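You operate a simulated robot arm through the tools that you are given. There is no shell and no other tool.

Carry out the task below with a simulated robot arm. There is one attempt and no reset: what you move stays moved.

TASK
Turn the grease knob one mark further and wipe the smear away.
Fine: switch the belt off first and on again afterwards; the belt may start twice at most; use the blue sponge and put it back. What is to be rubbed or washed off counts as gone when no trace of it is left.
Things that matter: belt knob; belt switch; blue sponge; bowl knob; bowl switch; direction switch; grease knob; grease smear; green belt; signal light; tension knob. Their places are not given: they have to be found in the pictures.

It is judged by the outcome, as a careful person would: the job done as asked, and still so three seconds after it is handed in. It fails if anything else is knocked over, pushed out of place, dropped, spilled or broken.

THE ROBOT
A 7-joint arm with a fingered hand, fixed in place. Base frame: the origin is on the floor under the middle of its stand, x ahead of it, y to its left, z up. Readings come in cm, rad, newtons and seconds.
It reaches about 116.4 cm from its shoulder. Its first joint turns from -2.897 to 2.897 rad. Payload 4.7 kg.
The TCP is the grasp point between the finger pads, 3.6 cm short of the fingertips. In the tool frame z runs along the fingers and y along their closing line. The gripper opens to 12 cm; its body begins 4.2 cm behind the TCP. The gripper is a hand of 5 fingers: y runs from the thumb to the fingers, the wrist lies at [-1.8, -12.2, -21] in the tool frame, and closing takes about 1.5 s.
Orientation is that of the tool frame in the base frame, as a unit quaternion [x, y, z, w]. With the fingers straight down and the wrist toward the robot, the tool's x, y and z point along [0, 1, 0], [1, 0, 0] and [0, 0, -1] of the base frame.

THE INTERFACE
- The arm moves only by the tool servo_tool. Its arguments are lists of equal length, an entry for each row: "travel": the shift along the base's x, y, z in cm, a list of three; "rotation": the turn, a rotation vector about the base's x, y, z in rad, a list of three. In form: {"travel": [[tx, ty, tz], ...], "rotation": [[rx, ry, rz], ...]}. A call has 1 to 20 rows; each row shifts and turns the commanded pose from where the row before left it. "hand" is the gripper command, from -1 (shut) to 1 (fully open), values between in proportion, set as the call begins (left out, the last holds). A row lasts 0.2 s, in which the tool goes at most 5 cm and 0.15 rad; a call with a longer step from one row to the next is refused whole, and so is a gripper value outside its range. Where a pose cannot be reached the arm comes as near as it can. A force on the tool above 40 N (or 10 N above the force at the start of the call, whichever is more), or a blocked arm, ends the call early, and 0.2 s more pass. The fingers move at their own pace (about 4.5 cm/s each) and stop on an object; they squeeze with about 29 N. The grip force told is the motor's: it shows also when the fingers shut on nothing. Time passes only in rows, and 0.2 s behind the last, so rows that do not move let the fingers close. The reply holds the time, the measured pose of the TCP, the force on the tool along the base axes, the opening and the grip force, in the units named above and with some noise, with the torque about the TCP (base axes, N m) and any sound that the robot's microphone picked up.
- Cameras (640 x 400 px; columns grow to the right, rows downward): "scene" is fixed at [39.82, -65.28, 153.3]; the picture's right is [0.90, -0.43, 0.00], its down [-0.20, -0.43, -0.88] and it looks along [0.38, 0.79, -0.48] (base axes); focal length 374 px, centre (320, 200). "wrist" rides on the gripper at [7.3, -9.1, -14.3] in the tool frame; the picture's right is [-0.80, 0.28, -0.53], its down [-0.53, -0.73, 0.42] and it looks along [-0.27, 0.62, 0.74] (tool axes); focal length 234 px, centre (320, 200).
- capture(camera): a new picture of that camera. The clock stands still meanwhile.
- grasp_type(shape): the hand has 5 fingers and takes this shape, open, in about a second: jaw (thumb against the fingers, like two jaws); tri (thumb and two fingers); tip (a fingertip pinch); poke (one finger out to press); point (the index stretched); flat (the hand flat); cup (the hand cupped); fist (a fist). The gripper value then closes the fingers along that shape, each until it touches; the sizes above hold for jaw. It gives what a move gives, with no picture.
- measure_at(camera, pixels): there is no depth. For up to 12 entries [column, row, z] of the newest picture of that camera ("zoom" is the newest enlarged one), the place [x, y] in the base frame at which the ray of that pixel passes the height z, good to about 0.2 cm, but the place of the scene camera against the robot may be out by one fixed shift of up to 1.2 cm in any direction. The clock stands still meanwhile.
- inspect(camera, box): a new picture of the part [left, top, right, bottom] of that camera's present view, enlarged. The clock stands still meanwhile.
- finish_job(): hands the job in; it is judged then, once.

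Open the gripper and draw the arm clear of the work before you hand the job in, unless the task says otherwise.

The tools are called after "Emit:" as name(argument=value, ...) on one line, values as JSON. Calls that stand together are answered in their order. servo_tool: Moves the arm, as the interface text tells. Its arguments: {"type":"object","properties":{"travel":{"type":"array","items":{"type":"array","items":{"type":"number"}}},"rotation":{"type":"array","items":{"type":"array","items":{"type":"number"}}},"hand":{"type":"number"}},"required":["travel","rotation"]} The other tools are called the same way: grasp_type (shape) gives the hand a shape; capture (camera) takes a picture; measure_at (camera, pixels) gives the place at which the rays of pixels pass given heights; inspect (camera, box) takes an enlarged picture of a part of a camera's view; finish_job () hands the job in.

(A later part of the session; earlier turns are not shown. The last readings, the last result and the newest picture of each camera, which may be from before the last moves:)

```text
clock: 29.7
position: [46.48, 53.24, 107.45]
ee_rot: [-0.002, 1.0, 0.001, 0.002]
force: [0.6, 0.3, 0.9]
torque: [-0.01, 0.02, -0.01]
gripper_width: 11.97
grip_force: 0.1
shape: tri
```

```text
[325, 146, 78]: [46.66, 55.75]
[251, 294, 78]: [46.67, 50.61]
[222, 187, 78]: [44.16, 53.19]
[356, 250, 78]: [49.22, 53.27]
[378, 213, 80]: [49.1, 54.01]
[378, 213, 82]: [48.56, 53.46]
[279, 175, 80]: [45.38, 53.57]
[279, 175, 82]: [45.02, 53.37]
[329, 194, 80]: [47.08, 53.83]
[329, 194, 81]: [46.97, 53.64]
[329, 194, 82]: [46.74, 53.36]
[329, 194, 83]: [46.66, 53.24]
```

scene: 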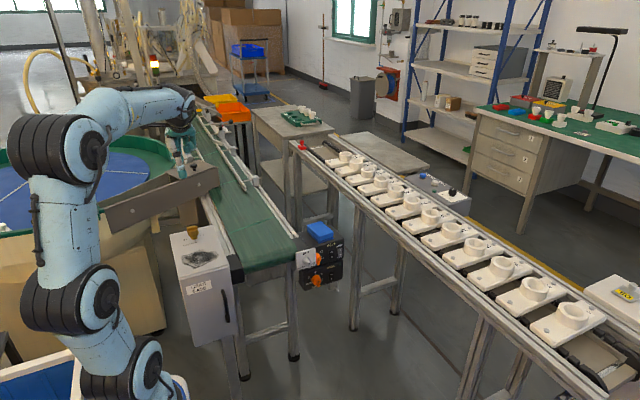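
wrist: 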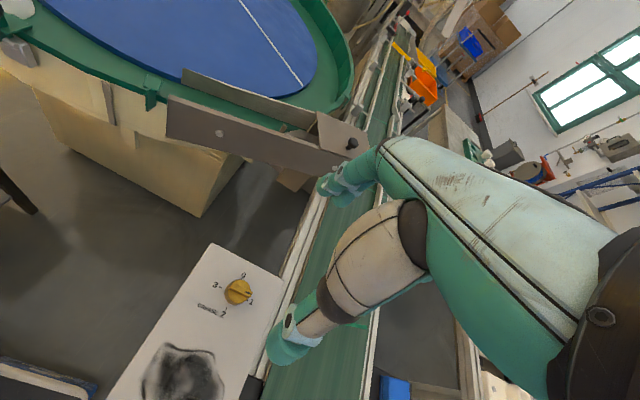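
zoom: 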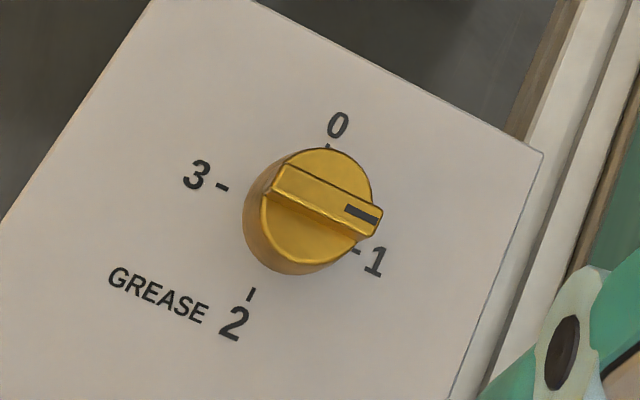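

The ticks give the knob centre (46.67, 53.2) with the bar top at about z 82.3. I descend to 8 cm above the grip height and look.

Emit:
servo_tool(travel=[[0.1, 0, -4], [0.1, 0, -4], [0, 0, -4], [0, 0, -4], [0, 0, 0]], rotation=[[0, 0, 0], [0, 0, 0], [0, 0, 0], [0, 0, 0], [0, 0, 0]])

Emit:
capture(camera="wrist")

Emit:
inspect(camera="scene", box=[150, 170, 250, 250])

```text
clock: 30.9
position: [46.77, 53.2, 91.38]
ee_rot: [0.001, 1.0, 0.001, 0.002]
force: [0.7, -0.6, 0.9]
torque: [0.0, 0.02, -0.02]
gripper_width: 11.97
grip_force: 0.1
shape: tri
```

```text
taken
```

wrist: 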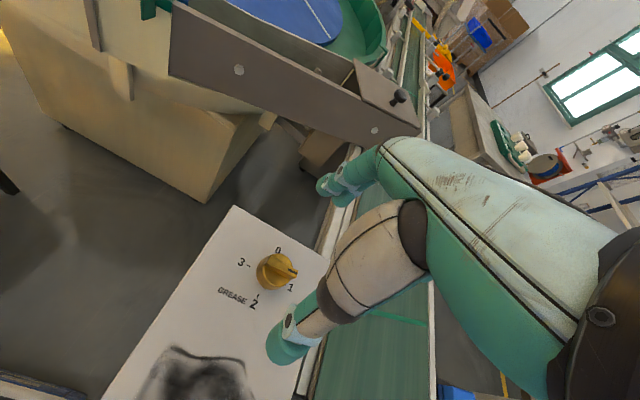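

```text
5.00 times, centred on (200, 210) of scene
```

zoom: 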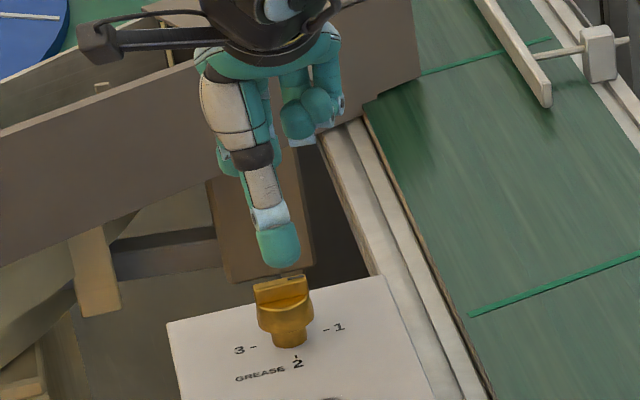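

The thumb lines up with the knob in the scene view. I descend so the fingertips reach about z 79.6, beside the knob's body, with the jaws still wide open.

Emit:
servo_tool(travel=[[0, 0, -2], [0, 0, -2], [0, 0, -2], [0, 0, -1.2], [0, 0, -1], [0, 0, 0]], rotation=[[0, 0, 0], [0, 0, 0], [0, 0, 0], [0, 0, 0], [0, 0, 0], [0, 0, 0]])

Emit:
capture(camera="wrist")

Emit:
inspect(camera="scene", box=[150, 185, 250, 265])

```text
clock: 32.3
position: [46.78, 53.27, 83.12]
ee_rot: [-0.001, 1.0, 0.001, 0.001]
force: [-1.1, 0.2, 0.4]
torque: [0.01, 0.01, -0.01]
gripper_width: 12.0
grip_force: 0.1
shape: tri
```

```text
taken
```

wrist: 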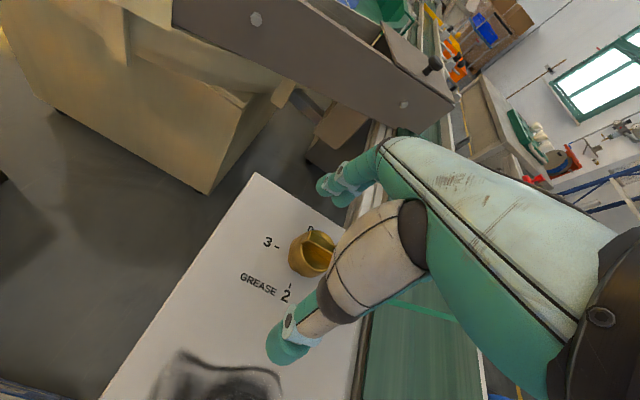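

```text
5.00 times, centred on (200, 225) of scene
```

zoom: 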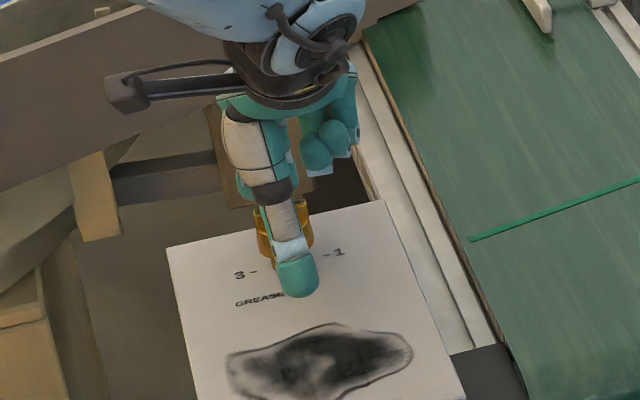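

No contact force, with thumb and fingers on either side of the knob. I close the hand and wait for the grip.

Emit:
servo_tool(travel=[[0, 0, 0], [0, 0, 0], [0, 0, 0], [0, 0, 0], [0, 0, 0], [0, 0, 0], [0, 0, 0], [0, 0, 0], [0, 0, 0]], rotation=[[0, 0, 0], [0, 0, 0], [0, 0, 0], [0, 0, 0], [0, 0, 0], [0, 0, 0], [0, 0, 0], [0, 0, 0], [0, 0, 0]], hand=-1)

Emit:
capture(camera="wrist")

Emit:
inspect(camera="scene", box=[150, 185, 250, 265])

```text
clock: 34.3
position: [46.64, 53.12, 83.1]
ee_rot: [-0.001, 1.0, 0.0, 0.002]
force: [-0.2, -0.7, -2.5]
torque: [0.0, -0.02, -0.02]
gripper_width: 2.89
grip_force: 29.0
shape: tri
```

```text
taken
```

wrist: 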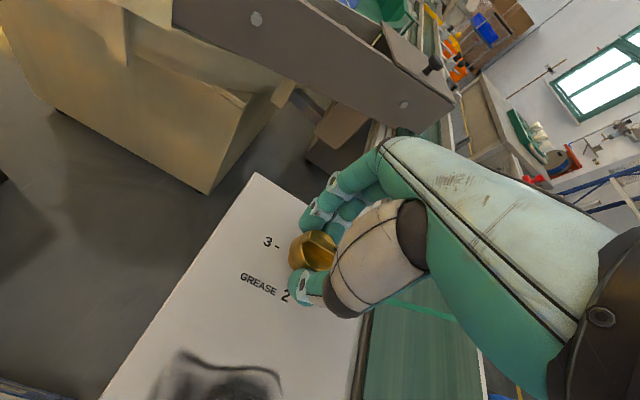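

```text
5.00 times, centred on (200, 225) of scene
```

zoom: 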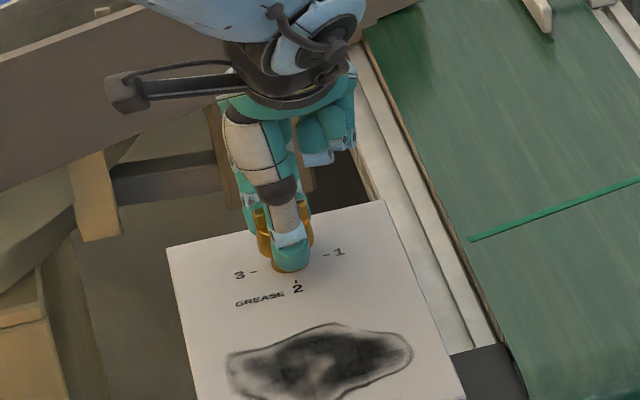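

The knob is gripped (width 2.9, 29 N). I turn the hand −90° about z (from mark 1 to mark 2), in even steps.

Emit:
servo_tool(travel=[[0, 0, 0], [0, 0, 0], [0, 0, 0], [0, 0, 0], [0, 0, 0], [0, 0, 0], [0, 0, 0], [0, 0, 0]], rotation=[[0, 0, -0.0982], [0, 0, -0.0982], [0, 0, -0.0982], [0, 0, -0.0982], [0, 0, -0.0982], [0, 0, -0.0982], [0, 0, -0.0982], [0, 0, -0.0982]])

Emit:
capture(camera="wrist")

```text
clock: 36.1
position: [46.82, 53.24, 83.09]
ee_rot: [0.383, 0.924, -0.001, 0.001]
force: [3.3, -1.4, -3.3]
torque: [-0.04, -0.09, 0.01]
gripper_width: 2.86
grip_force: 28.9
shape: tri
```

```text
taken
```

wrist: 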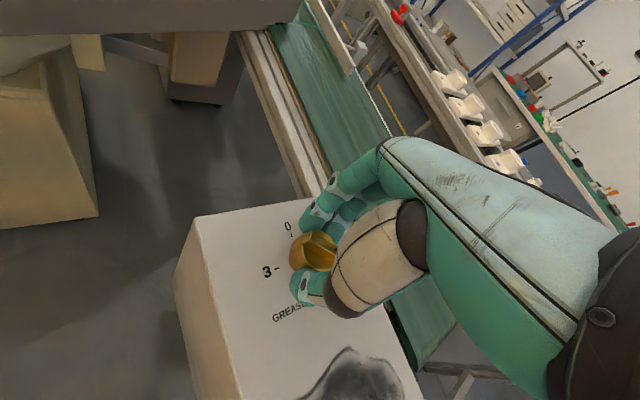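

The knob keeps the same place relative to the fingers after 45°, so it turns with the hand. I finish the second half of the turn.

Emit:
servo_tool(travel=[[0, 0, 0], [0, 0, 0], [0, 0, 0], [0, 0, 0], [0, 0, 0], [0, 0, 0], [0, 0, 0], [0, 0, 0], [0, 0, 0]], rotation=[[0, 0, -0.0982], [0, 0, -0.0982], [0, 0, -0.0982], [0, 0, -0.0982], [0, 0, -0.0982], [0, 0, -0.0982], [0, 0, -0.0982], [0, 0, -0.0982], [0, 0, 0]])

Emit:
inspect(camera="wrist", box=[230, 180, 390, 320])

Emit:
inspect(camera="scene", box=[150, 185, 250, 265])

```text
clock: 38.1
position: [46.79, 53.06, 83.21]
ee_rot: [0.707, 0.707, -0.001, 0.001]
force: [7.1, -5.2, -4.2]
torque: [-0.13, -0.35, -0.03]
gripper_width: 2.87
grip_force: 29.3
shape: tri
```

```text
2.86 times, centred on (310, 250) of wrist
```

zoom: 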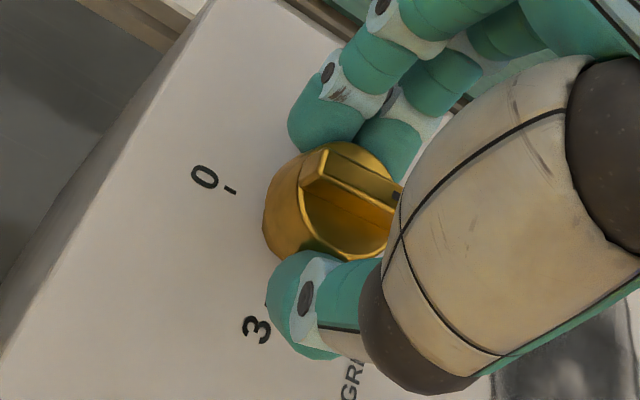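

```text
5.00 times, centred on (200, 225) of scene
```

zoom: 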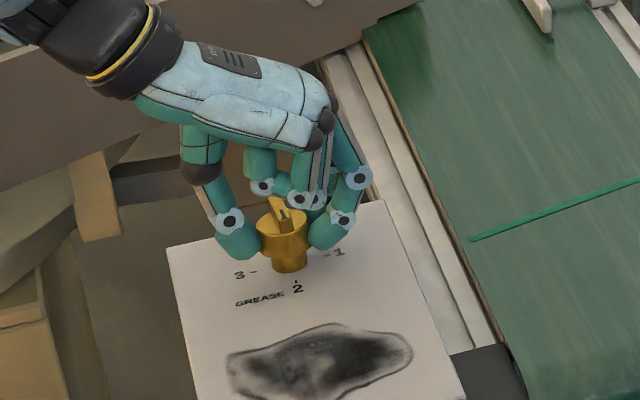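

The pointer now faces −y towards mark 2. I open the hand fully, then lift straight up and check the mark.

Emit:
servo_tool(travel=[[0, 0, 0], [0, 0, 0], [0, 0, 0], [0, 0, 0], [0, 0, 0], [0, 0, 0], [0, 0, 0], [0, 0, 0], [0, 0, 1], [0, 0, 2], [0, 0, 4], [0, 0, 4], [0, 0, 4], [0, 0, 4], [0, 0, 0]], rotation=[[0, 0, 0], [0, 0, 0], [0, 0, 0], [0, 0, 0], [0, 0, 0], [0, 0, 0], [0, 0, 0], [0, 0, 0], [0, 0, 0], [0, 0, 0], [0, 0, 0], [0, 0, 0], [0, 0, 0], [0, 0, 0], [0, 0, 0]], hand=1)

Emit:
capture(camera="wrist")

Emit:
inspect(camera="scene", box=[150, 205, 250, 285])

```text
clock: 41.3
position: [46.83, 53.1, 102.35]
ee_rot: [0.707, 0.707, 0.0, 0.001]
force: [0.6, 0.3, -0.8]
torque: [-0.01, -0.04, 0.04]
gripper_width: 11.96
grip_force: 0.1
shape: tri
```

```text
taken
```

wrist: 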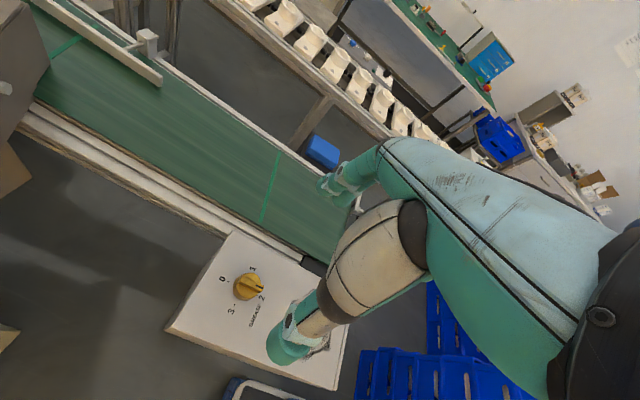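

```text
5.00 times, centred on (200, 245) of scene
```

zoom: 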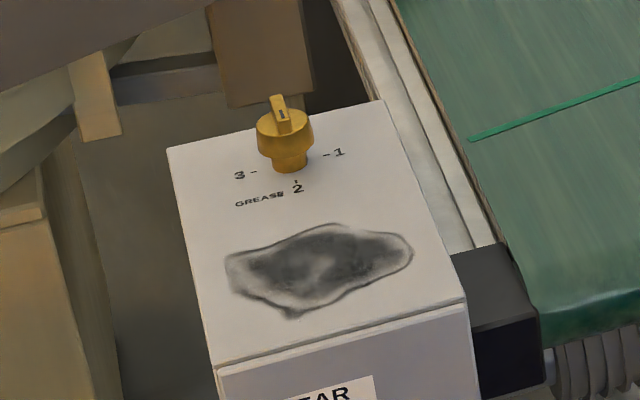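

Emit:
inspect(camera="wrist", box=[200, 250, 300, 330])

Emit:
measure_at(camera="zoom", pixels=[[320, 200, 82.3]])

```text
5.00 times, centred on (250, 290) of wrist
```

zoom: 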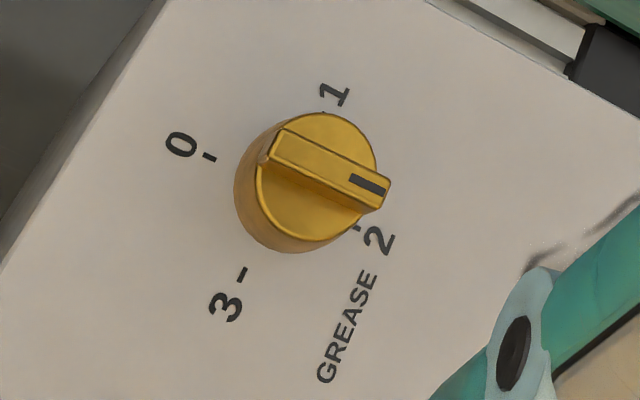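

```text
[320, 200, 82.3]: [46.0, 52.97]
```

Emit:
measure_at(camera="zoom", pixels=[[278, 144, 82.3], [387, 194, 82.3], [285, 130, 82.3], [391, 180, 82.3], [350, 178, 82.3], [384, 192, 82.3], [210, 157, 78], [242, 274, 78], [357, 228, 78], [325, 112, 78]])

```text
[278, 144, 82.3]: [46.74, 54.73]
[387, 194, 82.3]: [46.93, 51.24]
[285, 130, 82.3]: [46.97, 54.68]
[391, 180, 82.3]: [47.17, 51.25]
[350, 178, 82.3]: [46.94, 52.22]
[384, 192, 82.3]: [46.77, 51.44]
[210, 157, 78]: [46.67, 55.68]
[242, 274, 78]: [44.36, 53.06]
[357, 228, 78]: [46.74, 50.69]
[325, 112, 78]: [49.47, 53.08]
```

The pointer bar runs from (46.8,54.7) to (46.9,51.2), i.e. along −y at mark 2 within measurement noise. Next the sponge: I move the open hand over towards it for a good wrist view.

Emit:
servo_tool(travel=[[3.56, -1.76, 0], [3.56, -1.76, 0], [3.56, -1.76, -1], [3.56, -1.76, -1.5], [3.56, -1.76, -1.5], [3.56, -1.76, -1.5], [3.56, -1.76, -1.5], [3.56, -1.76, -1.5], [3.56, -1.76, -1.5], [3.56, -1.76, -1.5], [0, 0, 0]], rotation=[[0, 0, 0], [0, 0, 0], [0, 0, 0], [0, 0, 0], [0, 0, 0], [0, 0, 0], [0, 0, 0], [0, 0, 0], [0, 0, 0], [0, 0, 0], [0, 0, 0]])

Emit:
grasp_type(shape="jaw")

Emit:
capture(camera="wrist")

Emit:
inspect(camera="wrist", box=[140, 100, 300, 260])

```text
clock: 43.7
position: [82.34, 35.61, 90.7]
ee_rot: [0.707, 0.707, -0.001, 0.002]
force: [0.1, 0.3, 1.1]
torque: [-0.01, -0.02, 0.02]
gripper_width: 11.99
grip_force: 0.0
shape: tri
```

```text
clock: 44.6
position: [82.36, 35.45, 90.7]
ee_rot: [0.707, 0.707, -0.001, 0.001]
force: [0.0, -0.4, 0.8]
torque: [0.01, -0.02, 0.01]
gripper_width: 11.99
grip_force: 0.0
shape: jaw
```

```text
taken
```

wrist: 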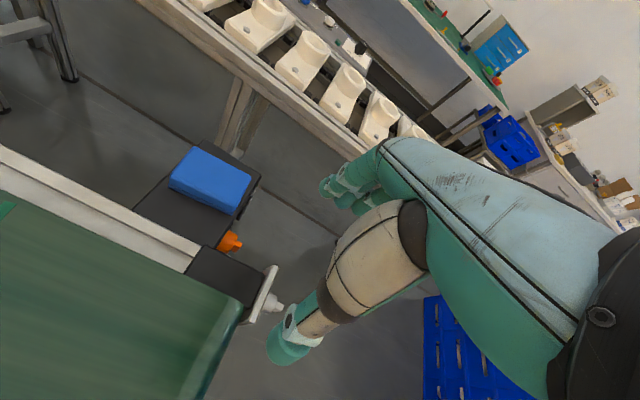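

```text
2.50 times, centred on (220, 180) of wrist
```

zoom: 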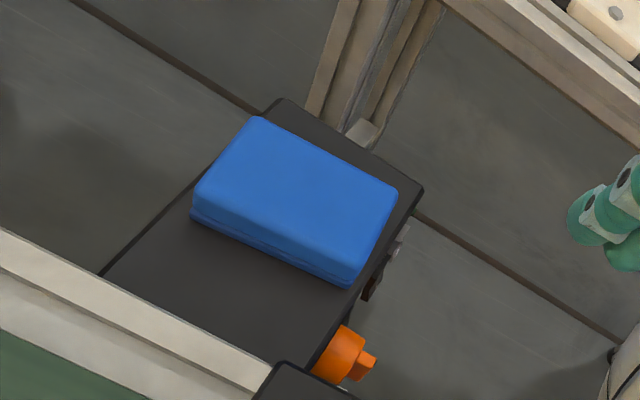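

I measure the box's top corners and sponge corners at candidate heights.

Emit:
measure_at(camera="zoom", pixels=[[422, 190, 66], [422, 190, 68], [285, 99, 66], [285, 99, 68], [348, 287, 67], [190, 218, 67], [348, 287, 66], [190, 218, 66], [397, 193, 70], [258, 118, 70], [196, 195, 70], [357, 268, 70]])

Emit:
inspect(camera="scene", box=[290, 205, 370, 265])

```text
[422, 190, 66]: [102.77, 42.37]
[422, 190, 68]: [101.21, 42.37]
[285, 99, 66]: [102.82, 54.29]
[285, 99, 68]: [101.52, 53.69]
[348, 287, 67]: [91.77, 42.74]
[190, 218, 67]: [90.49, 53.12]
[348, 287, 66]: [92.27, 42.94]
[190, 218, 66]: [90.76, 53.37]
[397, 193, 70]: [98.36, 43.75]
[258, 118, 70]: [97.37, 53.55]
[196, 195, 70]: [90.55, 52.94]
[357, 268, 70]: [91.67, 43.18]
```

```text
6.67 times, centred on (330, 235) of scene
```

zoom: 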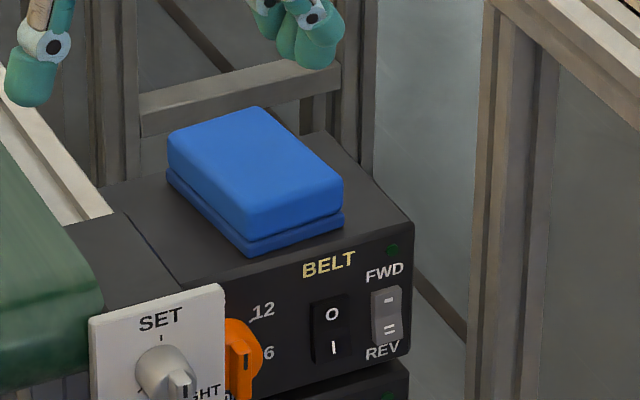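

The sponge is about 6.5 × 9.7 cm centred near (93.9, 48.2), turned about 5.7°, on the box top at z about 68.3. I move above it with the jaws across its width, turned to match.

Emit:
servo_tool(travel=[[2.3, 2.54, -0.5], [2.3, 2.54, -1], [2.3, 2.54, -1], [2.3, 2.54, -1], [2.34, 2.54, -1.2], [0, 0, 0]], rotation=[[0, 0, 0.02], [0, 0, 0.02], [0, 0, 0.02], [0, 0, 0.02], [0, 0, 0.02], [0, 0, 0]], hand=1)

Emit:
capture(camera="wrist")

Emit:
inspect(camera="scene", box=[270, 180, 390, 280])

```text
clock: 46.0
position: [93.9, 48.29, 86.0]
ee_rot: [0.671, 0.742, -0.001, 0.001]
force: [1.3, -0.1, 0.0]
torque: [0.0, 0.01, -0.02]
gripper_width: 11.96
grip_force: 0.1
shape: jaw
```

```text
taken
```

wrist: 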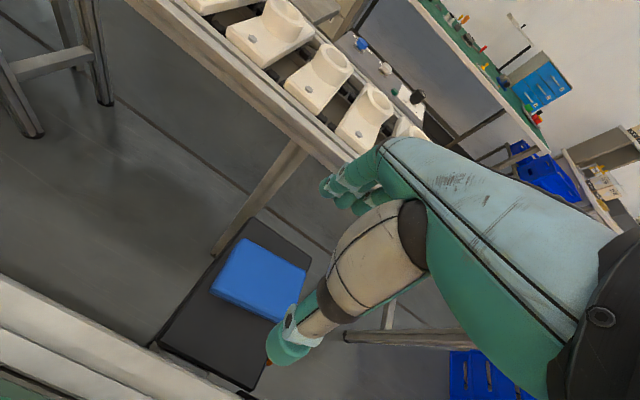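

```text
4.00 times, centred on (330, 230) of scene
```

zoom: 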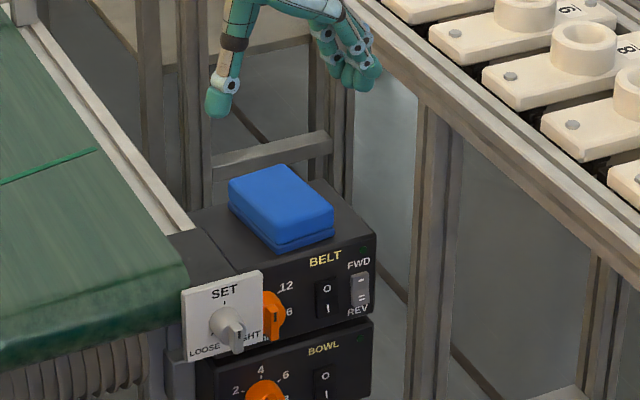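

The conveyor rail edge works out at x about 113, some 10 cm beyond the fingers. I zoom in to refine the sponge position from above.

Emit:
inspect(camera="wrist", box=[180, 210, 340, 370])

```text
2.50 times, centred on (260, 290) of wrist
```

zoom: 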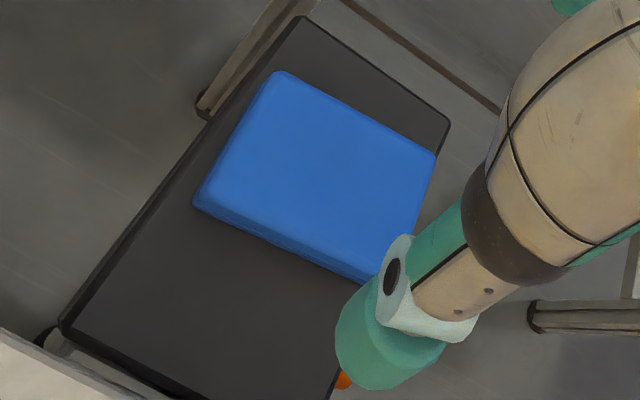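

Emit:
measure_at(camera="zoom", pixels=[[278, 72, 71], [436, 155, 71], [196, 197, 71], [278, 72, 70], [436, 155, 70], [196, 197, 70], [194, 205, 68.3], [360, 280, 68.3], [449, 122, 68.3], [300, 18, 68.3], [60, 322, 68.3]])

```text
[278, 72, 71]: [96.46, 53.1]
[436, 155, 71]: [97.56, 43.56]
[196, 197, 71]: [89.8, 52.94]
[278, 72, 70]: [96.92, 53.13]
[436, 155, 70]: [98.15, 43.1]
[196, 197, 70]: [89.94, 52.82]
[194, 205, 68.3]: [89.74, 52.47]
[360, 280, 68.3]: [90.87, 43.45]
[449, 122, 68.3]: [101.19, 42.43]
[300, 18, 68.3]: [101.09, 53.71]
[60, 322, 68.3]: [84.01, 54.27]
```

The sponge centre is (93.67, 48.26) and the box's right edge x 101.1. I descend to TCP z 75 and check the fingertip heights against the box top.

Emit:
servo_tool(travel=[[-0.1, 0, -3], [-0.1, 0, -3], [0, 0, -3], [0, 0, -2], [0, 0, 0]], rotation=[[0, 0, 0], [0, 0, 0], [0, 0, 0], [0, 0, 0], [0, 0, 0]])

Emit:
inspect(camera="scene", box=[290, 190, 370, 250])

Emit:
capture(camera="wrist")

```text
clock: 47.2
position: [93.67, 48.25, 75.01]
ee_rot: [0.671, 0.741, 0.0, 0.002]
force: [-0.5, 0.1, 0.1]
torque: [0.02, 0.01, 0.01]
gripper_width: 11.95
grip_force: 0.1
shape: jaw
```

```text
6.67 times, centred on (330, 220) of scene
```

zoom: 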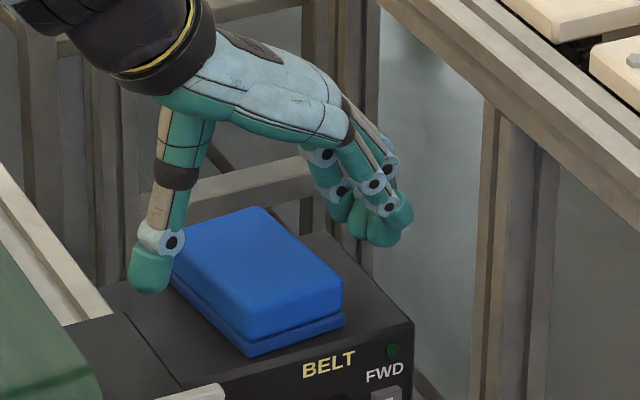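

```text
taken
```

wrist: 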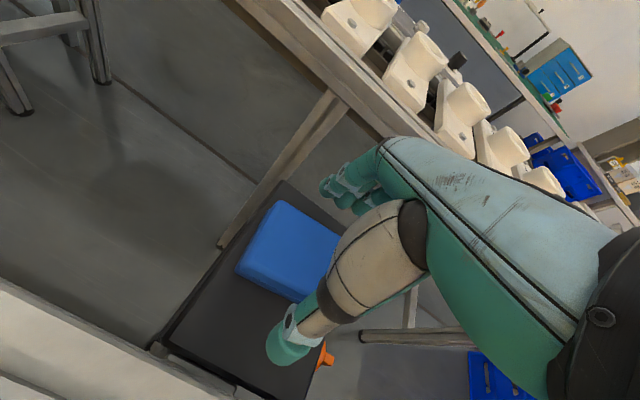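

Thumb and fingers straddle the sponge well. I close the jaws partway (about 7.8 cm) at this height so the tips hang over the box top, then judge the height.

Emit:
servo_tool(travel=[[0, 0, 0], [0, 0, 0], [0, 0, 0], [0, 0, 0], [0, 0, 0]], rotation=[[0, 0, 0], [0, 0, 0], [0, 0, 0], [0, 0, 0], [0, 0, 0]], hand=0.35)

Emit:
inspect(camera="scene", box=[290, 190, 370, 250])

Emit:
inspect(camera="wrist", box=[220, 160, 380, 360])

```text
clock: 48.4
position: [93.68, 48.26, 75.01]
ee_rot: [0.671, 0.741, -0.001, 0.001]
force: [0.4, 0.2, 0.0]
torque: [0.0, -0.02, 0.03]
gripper_width: 8.14
grip_force: 0.0
shape: jaw
```

```text
6.67 times, centred on (330, 220) of scene
```

zoom: 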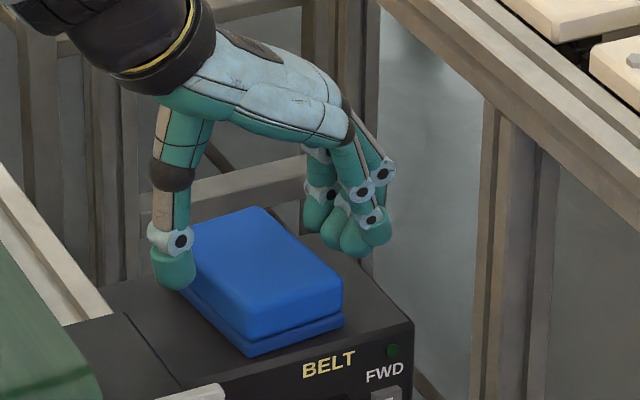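

```text
2.00 times, centred on (300, 260) of wrist
```

zoom: 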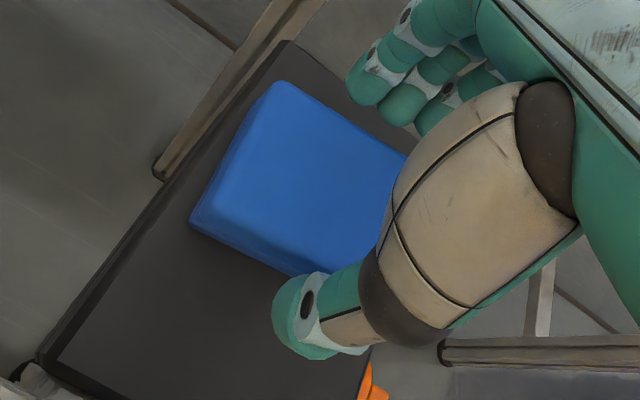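

I lower carefully towards TCP z 72.8, watching for any contact force, then look again.

Emit:
servo_tool(travel=[[0, 0, -0.6], [0, 0, -0.6], [0, 0, -0.5], [0, 0, -0.5], [0, 0, 0]], rotation=[[0, 0, 0], [0, 0, 0], [0, 0, 0], [0, 0, 0], [0, 0, 0]])

Emit:
inspect(camera="scene", box=[290, 190, 370, 250])

Emit:
inspect(camera="wrist", box=[220, 160, 380, 360])

```text
clock: 49.6
position: [93.69, 48.37, 72.74]
ee_rot: [0.671, 0.741, -0.001, 0.002]
force: [-0.2, -0.4, 0.1]
torque: [0.03, 0.01, -0.03]
gripper_width: 8.16
grip_force: 0.1
shape: jaw
```

```text
6.67 times, centred on (330, 220) of scene
```

zoom: 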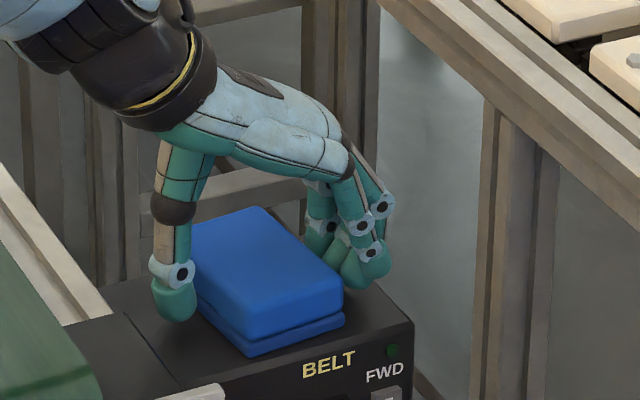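

```text
2.00 times, centred on (300, 260) of wrist
```

zoom: 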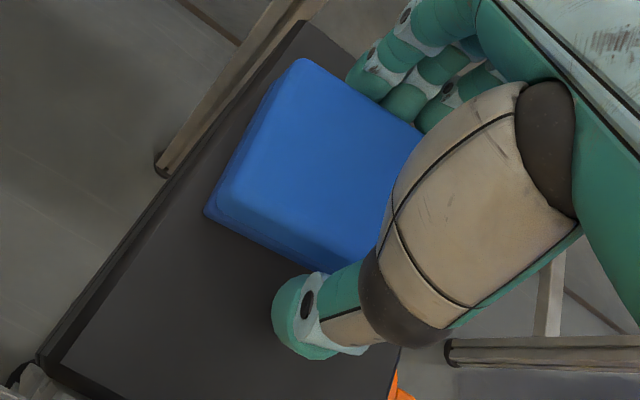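

No contact force; the tips are just above the box beside the sponge. I close on the sponge.

Emit:
servo_tool(travel=[[0, 0, 0], [0, 0, 0], [0, 0, 0], [0, 0, 0], [0, 0, 0], [0, 0, 0]], rotation=[[0, 0, 0], [0, 0, 0], [0, 0, 0], [0, 0, 0], [0, 0, 0], [0, 0, 0]], hand=-1)

Emit:
inspect(camera="scene", box=[290, 190, 370, 250])

Emit:
inspect(camera="wrist", box=[220, 160, 380, 360])

```text
clock: 51.0
position: [93.7, 48.4, 72.78]
ee_rot: [0.671, 0.741, -0.001, 0.002]
force: [0.4, -0.3, 0.2]
torque: [0.05, 0.03, 0.02]
gripper_width: 6.19
grip_force: 29.0
shape: jaw
```

```text
6.67 times, centred on (330, 220) of scene
```

zoom: 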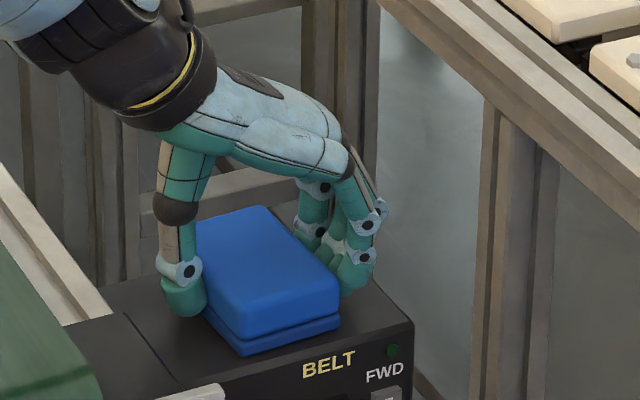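

```text
2.00 times, centred on (300, 260) of wrist
```

zoom: 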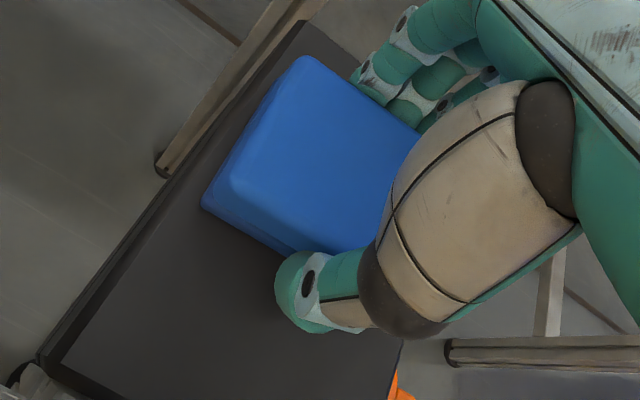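

The sponge is held (6.2 cm, 29 N) at TCP (93.70, 48.38, 72.78), which I note for putting it back. I lift it straight up and look.

Emit:
servo_tool(travel=[[0, 0, 1], [0, 0, 2], [0, 0, 4], [0, 0, 5], [0, 0, 5], [0, 0, 0]], rotation=[[0, 0, 0], [0, 0, 0], [0, 0, 0], [0, 0, 0], [0, 0, 0], [0, 0, 0]])

Emit:
inspect(camera="scene", box=[280, 150, 380, 260])

Emit:
capture(camera="wrist")

```text
clock: 52.4
position: [93.66, 48.43, 89.86]
ee_rot: [0.67, 0.742, -0.001, 0.001]
force: [-0.3, 0.1, 0.6]
torque: [0.02, 0.01, -0.03]
gripper_width: 6.17
grip_force: 29.4
shape: jaw
```

```text
3.64 times, centred on (330, 205) of scene
```

zoom: 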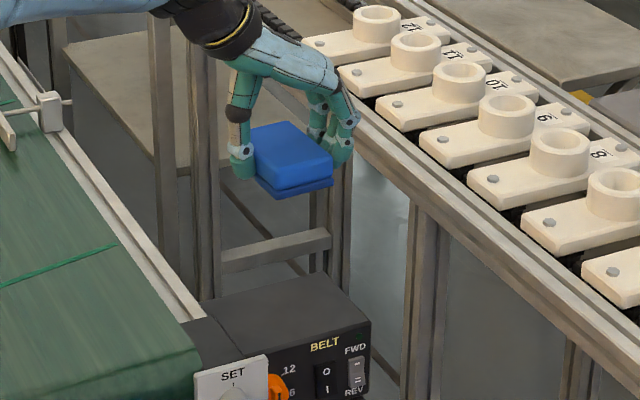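

```text
taken
```

wrist: 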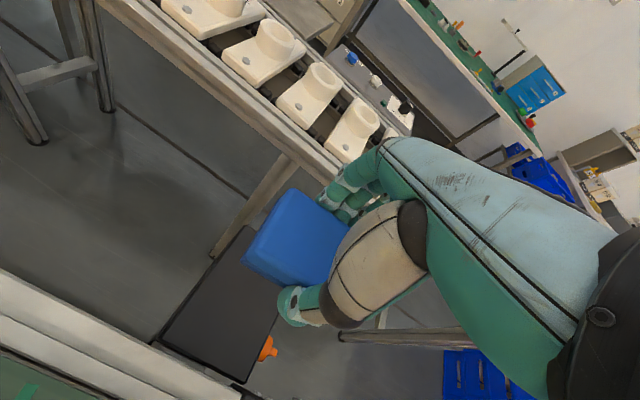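

The sponge is up with a steady grip. I take a fresh scene zoom of the smear and measure its outline at z 78.

Emit:
inspect(camera="scene", box=[165, 235, 245, 295])

```text
6.67 times, centred on (205, 265) of scene
```

zoom: 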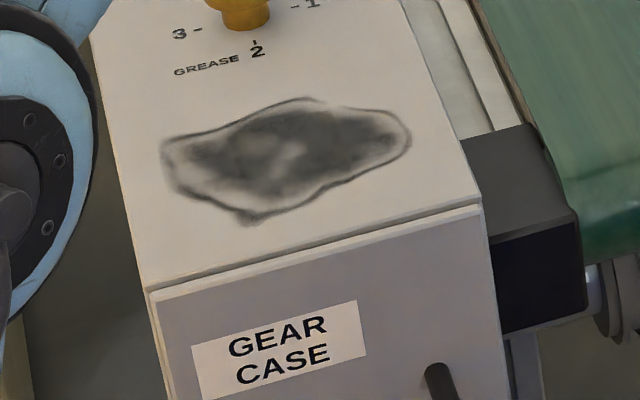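

Emit:
measure_at(camera="zoom", pixels=[[160, 145, 78], [175, 188, 78], [250, 224, 78], [330, 190, 78], [395, 158, 78], [412, 135, 78], [395, 112, 78], [305, 97, 78], [200, 130, 78], [480, 203, 78], [148, 288, 78], [257, 42, 78]])

```text
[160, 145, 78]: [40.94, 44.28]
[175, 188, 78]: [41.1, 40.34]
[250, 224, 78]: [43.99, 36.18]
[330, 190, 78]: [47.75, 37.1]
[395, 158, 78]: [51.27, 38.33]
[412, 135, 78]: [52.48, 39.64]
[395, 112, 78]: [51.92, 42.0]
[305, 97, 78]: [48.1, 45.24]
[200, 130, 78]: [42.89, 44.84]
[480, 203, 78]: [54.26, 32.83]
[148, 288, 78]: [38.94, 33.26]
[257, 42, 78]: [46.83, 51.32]
```

The smear spans about x 40.8–52.5, y 35.5–45. I carry the sponge over the gear case at safe height, squaring it up on the way.

Emit:
servo_tool(travel=[[-3.93, -0.68, 0.3], [-3.93, -0.68, 0.3], [-3.93, -0.68, 0.3], [-3.93, -0.68, 0.3], [-3.93, -0.68, 0.3], [-3.93, -0.68, 0.3], [-3.93, -0.68, 0], [-3.93, -0.68, 0], [-3.93, -0.68, 0], [-3.93, -0.68, 0], [-3.93, -0.68, 0], [-3.93, -0.68, 0], [0, 0, 0]], rotation=[[0, 0, -0.01], [0, 0, -0.01], [0, 0, -0.01], [0, 0, -0.01], [0, 0, -0.01], [0, 0, -0.01], [0, 0, -0.01], [0, 0, -0.01], [0, 0, -0.01], [0, 0, -0.01], [0, 0, 0], [0, 0, 0], [0, 0, 0]])

Emit:
capture(camera="wrist")

Emit:
capture(camera="scene")

```text
clock: 55.2
position: [46.57, 40.11, 91.72]
ee_rot: [0.707, 0.707, -0.001, 0.001]
force: [1.1, 0.4, 0.0]
torque: [0.01, 0.01, 0.02]
gripper_width: 6.15
grip_force: 29.0
shape: jaw
```

```text
taken
```

wrist: 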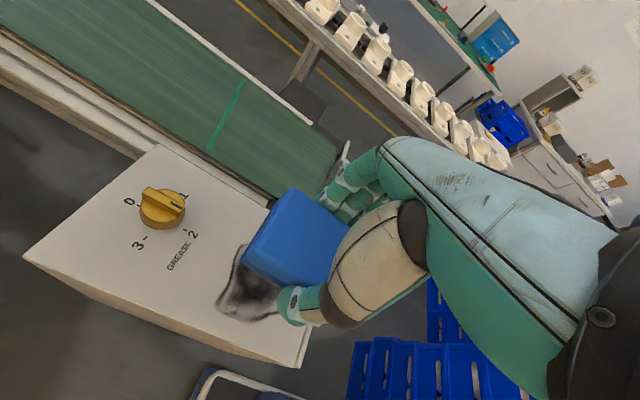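

```text
taken
```

scene: 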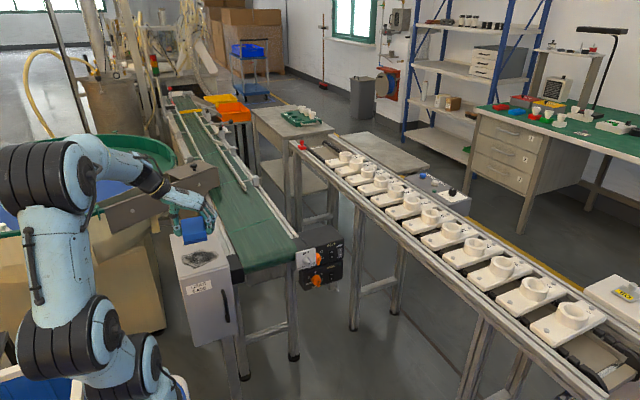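

The sponge hangs squarely over the smear. I glance at the signal tower, then lower to just above contact at the left end of the smear.

Emit:
inspect(camera="scene", box=[130, 45, 180, 85])

Emit:
servo_tool(travel=[[-0.8, 0, -2.5], [-0.8, 0, -2.5], [-0.8, 0.2, -2], [-0.6, 0, -1], [0, 0, 0]], rotation=[[0, 0, 0], [0, 0, 0], [0, 0, 0], [0, 0, 0], [0, 0, 0]])

Emit:
servo_tool(travel=[[0, 0, -0.3], [0, 0, -0.3], [0, 0, -0.3], [0, 0, -0.2], [0, 0, 0]], rotation=[[0, 0, 0], [0, 0, 0], [0, 0, 0], [0, 0, 0], [0, 0, 0]])

```text
10.00 times, centred on (155, 65) of scene
```

zoom: 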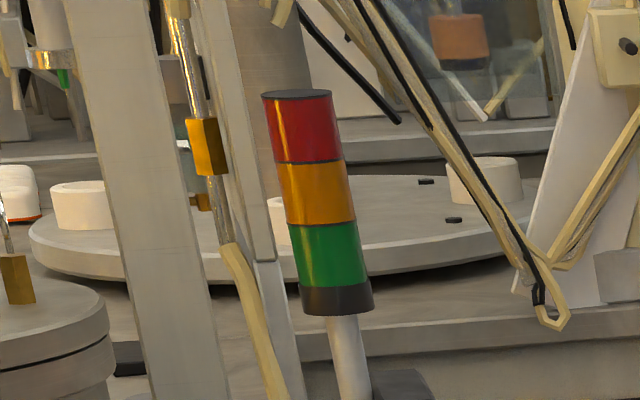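

```text
clock: 56.4
position: [43.56, 40.27, 83.64]
ee_rot: [0.707, 0.707, -0.002, 0.0]
force: [0.4, -0.4, 0.2]
torque: [-0.01, 0.04, 0.0]
gripper_width: 6.17
grip_force: 29.2
shape: jaw
```

```text
clock: 57.6
position: [43.54, 40.31, 82.56]
ee_rot: [0.708, 0.707, -0.001, 0.001]
force: [-0.6, -0.6, -0.7]
torque: [0.03, 0.01, 0.0]
gripper_width: 6.18
grip_force: 29.2
shape: jaw
```

All tower lamps are dark now with the belt off. No contact yet at TCP z 82.56; I lower in smaller steps until the force shows light pressure.

Emit:
servo_tool(travel=[[0, 0, -0.15], [0, 0, -0.15], [0, 0, -0.15], [0, 0, 0]], rotation=[[0, 0, 0], [0, 0, 0], [0, 0, 0], [0, 0, 0]])

```text
clock: 58.6
position: [43.53, 40.38, 82.17]
ee_rot: [0.707, 0.707, 0.0, 0.001]
force: [1.7, -2.2, 15.5]
torque: [-0.13, 0.09, 0.02]
gripper_width: 6.25
grip_force: 29.4
shape: jaw
```

Contact: 15.5 N at TCP z 82.17. I ease up slightly and sweep to the right across the smear and back.

Emit:
servo_tool(travel=[[0, 0, 0.08], [0.7, 0, 0], [0.7, 0, 0], [0.7, 0, 0], [0.7, 0, 0], [0.7, 0, 0], [0.7, 0, 0], [0.7, 0, 0], [0.7, 0, 0], [0.7, 0, 0], [0.7, 0, 0], [0, 0, 0]], rotation=[[0, 0, 0], [0, 0, 0], [0, 0, 0], [0, 0, 0], [0, 0, 0], [0, 0, 0], [0, 0, 0], [0, 0, 0], [0, 0, 0], [0, 0, 0], [0, 0, 0], [0, 0, 0]])

Emit:
capture(camera="wrist")

Emit:
inspect(camera="scene", box=[160, 205, 260, 285])

```text
clock: 61.2
position: [50.66, 40.36, 82.15]
ee_rot: [0.707, 0.707, -0.001, 0.002]
force: [-6.9, 0.3, 8.3]
torque: [0.0, 0.4, 0.0]
gripper_width: 6.2
grip_force: 29.6
shape: jaw
```

```text
taken
```

wrist: 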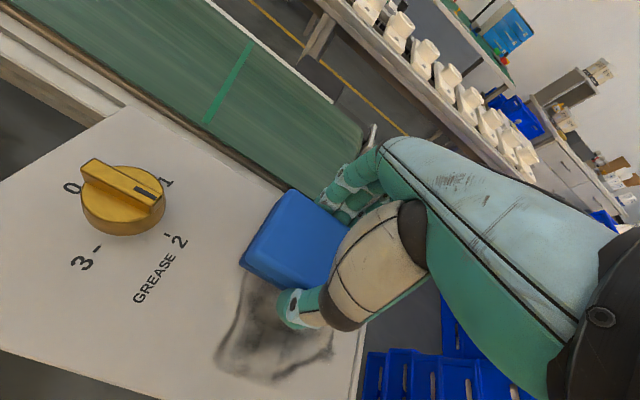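

```text
5.00 times, centred on (210, 245) of scene
```

zoom: 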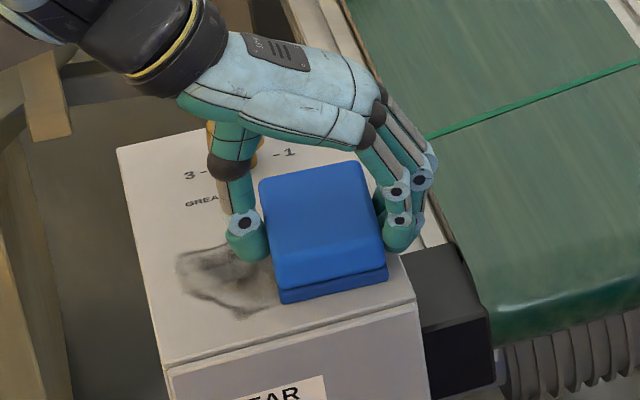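

The smear got lighter after one pass. I keep wiping: back left, then shifted a little, right again.

Emit:
servo_tool(travel=[[-1, 0, 0], [-1, 0, 0], [-1, 0, 0], [-1, 0, 0], [-1, 0, 0], [-1, 0, 0], [-1, 0, 0], [-0.5, 0.6, 0], [0, 0.6, 0], [1, 0, 0], [1, 0, 0], [1, 0, 0], [1, 0, 0], [1, 0, 0], [1, 0, 0], [1, 0, 0], [0.5, 0, 0], [0, 0, 0]], rotation=[[0, 0, 0], [0, 0, 0], [0, 0, 0], [0, 0, 0], [0, 0, 0], [0, 0, 0], [0, 0, 0], [0, 0, 0], [0, 0, 0], [0, 0, 0], [0, 0, 0], [0, 0, 0], [0, 0, 0], [0, 0, 0], [0, 0, 0], [0, 0, 0], [0, 0, 0], [0, 0, 0]])

Emit:
inspect(camera="scene", box=[160, 205, 260, 285])

Emit:
capture(camera="wrist")

```text
clock: 65.0
position: [50.44, 41.57, 82.05]
ee_rot: [0.707, 0.707, -0.001, 0.002]
force: [-3.7, -1.3, 5.1]
torque: [0.01, 0.3, 0.03]
gripper_width: 6.18
grip_force: 29.4
shape: jaw
```

```text
5.00 times, centred on (210, 245) of scene
```

zoom: 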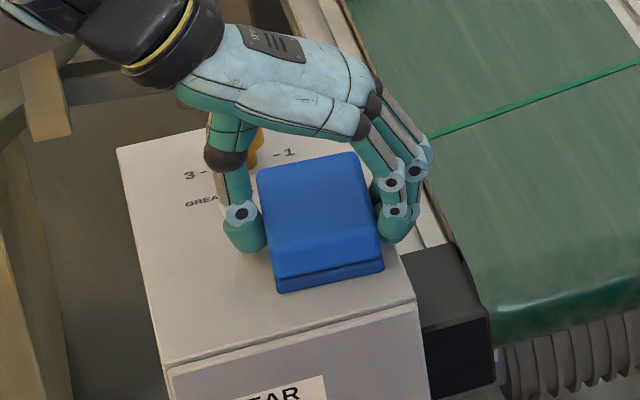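

```text
taken
```

wrist: 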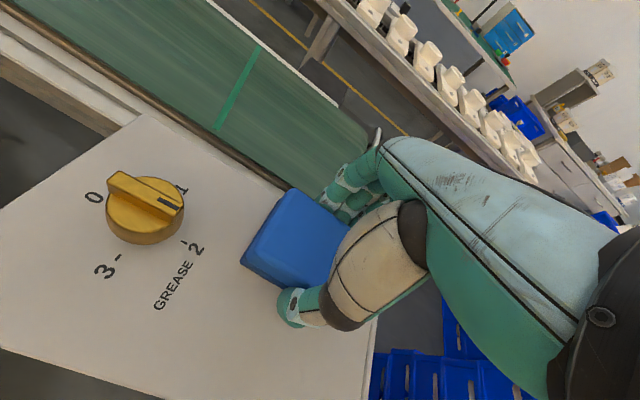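

The left area now looks clean. I make one more pass shifted towards the front (y 39), then lift to inspect.

Emit:
servo_tool(travel=[[0.3, -0.8, -0.05], [0, -0.8, 0], [0, -0.8, 0], [-1, 0, 0], [-1, 0, 0], [-1, 0, 0], [-1, 0, 0], [-1, 0, 0], [-1, 0, 0], [-1, 0, 0], [-0.5, 0, 0], [0, 0.8, 0], [0, 0.8, 0], [1, 0, 0], [1, 0, 0], [1, 0, 0], [1, 0, 0], [0, 0, 0]], rotation=[[0, 0, 0], [0, 0, 0], [0, 0, 0], [0, 0, 0], [0, 0, 0], [0, 0, 0], [0, 0, 0], [0, 0, 0], [0, 0, 0], [0, 0, 0], [0, 0, 0], [0, 0, 0], [0, 0, 0], [0, 0, 0], [0, 0, 0], [0, 0, 0], [0, 0, 0], [0, 0, 0]])

Emit:
servo_tool(travel=[[0, 0, 0.5], [0, 0, 1.5], [0, 0, 3], [2, 0, 4], [4, 0, 4], [4, 0, 3], [4, 0, 0], [0, 0, 0]], rotation=[[0, 0, 0], [0, 0, 0], [0, 0, 0], [0, 0, 0], [0, 0, 0], [0, 0, 0], [0, 0, 0], [0, 0, 0]])

Emit:
inspect(camera="scene", box=[160, 215, 260, 295])

Emit:
capture(camera="wrist")

```text
clock: 68.8
position: [47.35, 40.75, 81.94]
ee_rot: [0.707, 0.707, -0.001, 0.002]
force: [-4.5, 0.3, 5.2]
torque: [0.01, 0.19, 0.03]
gripper_width: 6.17
grip_force: 29.5
shape: jaw
```

```text
refused: row 5 steps farther than a row can; nothing moved
```

```text
5.00 times, centred on (210, 255) of scene
```

zoom: 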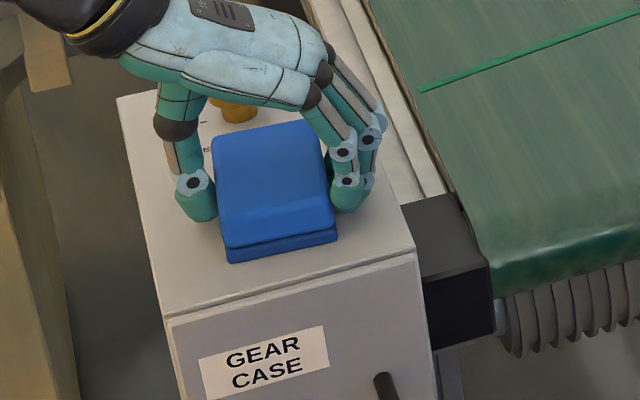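

```text
taken
```

wrist: 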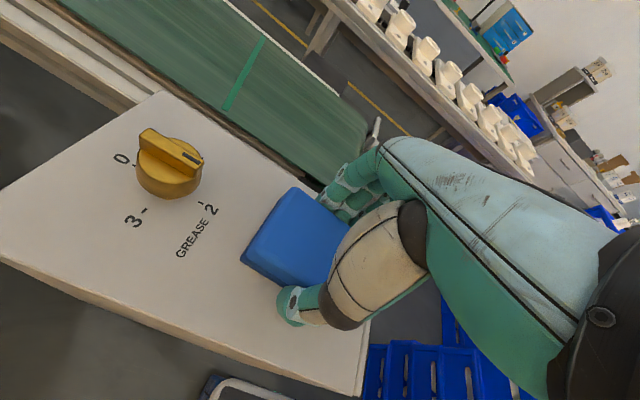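

The visible area is clean; the lift call was refused for a step that was too long. I lift straight up and move aside with shorter rows to see the whole plate.

Emit:
servo_tool(travel=[[0, 0, 0.5], [0, 0, 1.5], [0, 0, 3], [0, 0, 4], [2, 0, 4], [4, 0, 1], [4, 0, 0], [4, 0, 0], [4, 0, 0], [0, 0, 0]], rotation=[[0, 0, 0], [0, 0, 0], [0, 0, 0], [0, 0, 0], [0, 0, 0], [0, 0, 0], [0, 0, 0], [0, 0, 0], [0, 0, 0], [0, 0, 0]])

Emit:
inspect(camera="scene", box=[160, 215, 260, 295])

Emit:
inspect(camera="scene", box=[170, 240, 240, 285])

Emit:
capture(camera="wrist")

```text
clock: 71.0
position: [65.4, 40.71, 96.09]
ee_rot: [0.707, 0.707, -0.002, 0.0]
force: [-0.4, -0.7, 0.5]
torque: [-0.02, 0.02, 0.01]
gripper_width: 6.18
grip_force: 28.6
shape: jaw
```

```text
5.00 times, centred on (210, 255) of scene
```

zoom: 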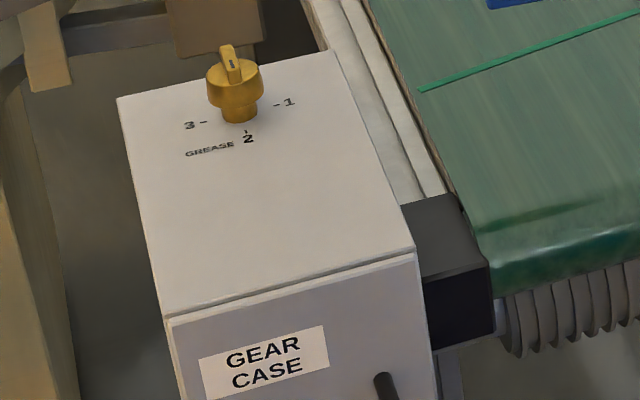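

```text
8.89 times, centred on (205, 262) of scene
```

zoom: 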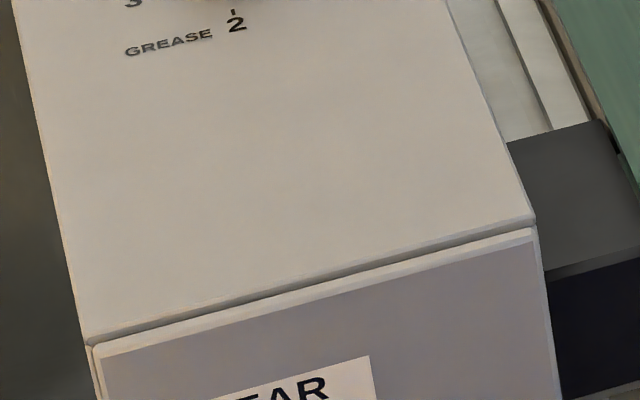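

```text
taken
```

wrist: 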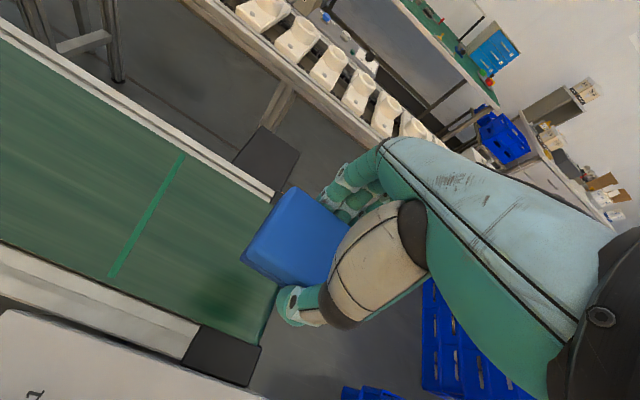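

The plate looks clean in the scene zoom. I double-check with the wrist camera from higher up before returning the sponge.

Emit:
servo_tool(travel=[[-2, -2, 3.5], [-2, -2, 3.5], [-2, -2, 3.5], [-2, -2, 3.5], [0, 0, 0]], rotation=[[0, 0, 0], [0, 0, 0], [0, 0, 0], [0, 0, 0], [0, 0, 0]])

Emit:
inspect(camera="wrist", box=[0, 220, 220, 400])

```text
clock: 72.2
position: [57.41, 32.78, 110.07]
ee_rot: [0.707, 0.707, -0.001, 0.002]
force: [-0.1, -0.3, -0.7]
torque: [0.02, -0.02, 0.02]
gripper_width: 6.2
grip_force: 29.4
shape: jaw
```

```text
2.22 times, centred on (110, 310) of wrist
```

zoom: 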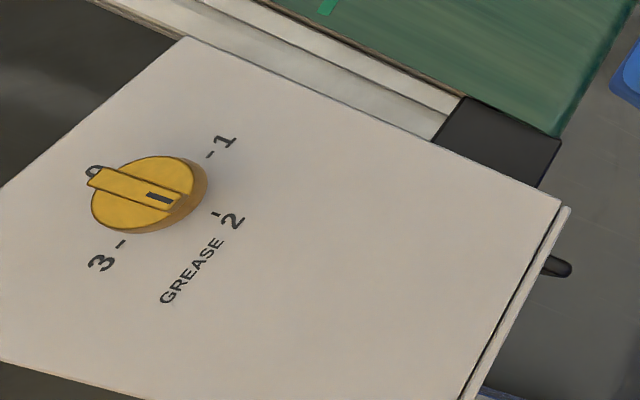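

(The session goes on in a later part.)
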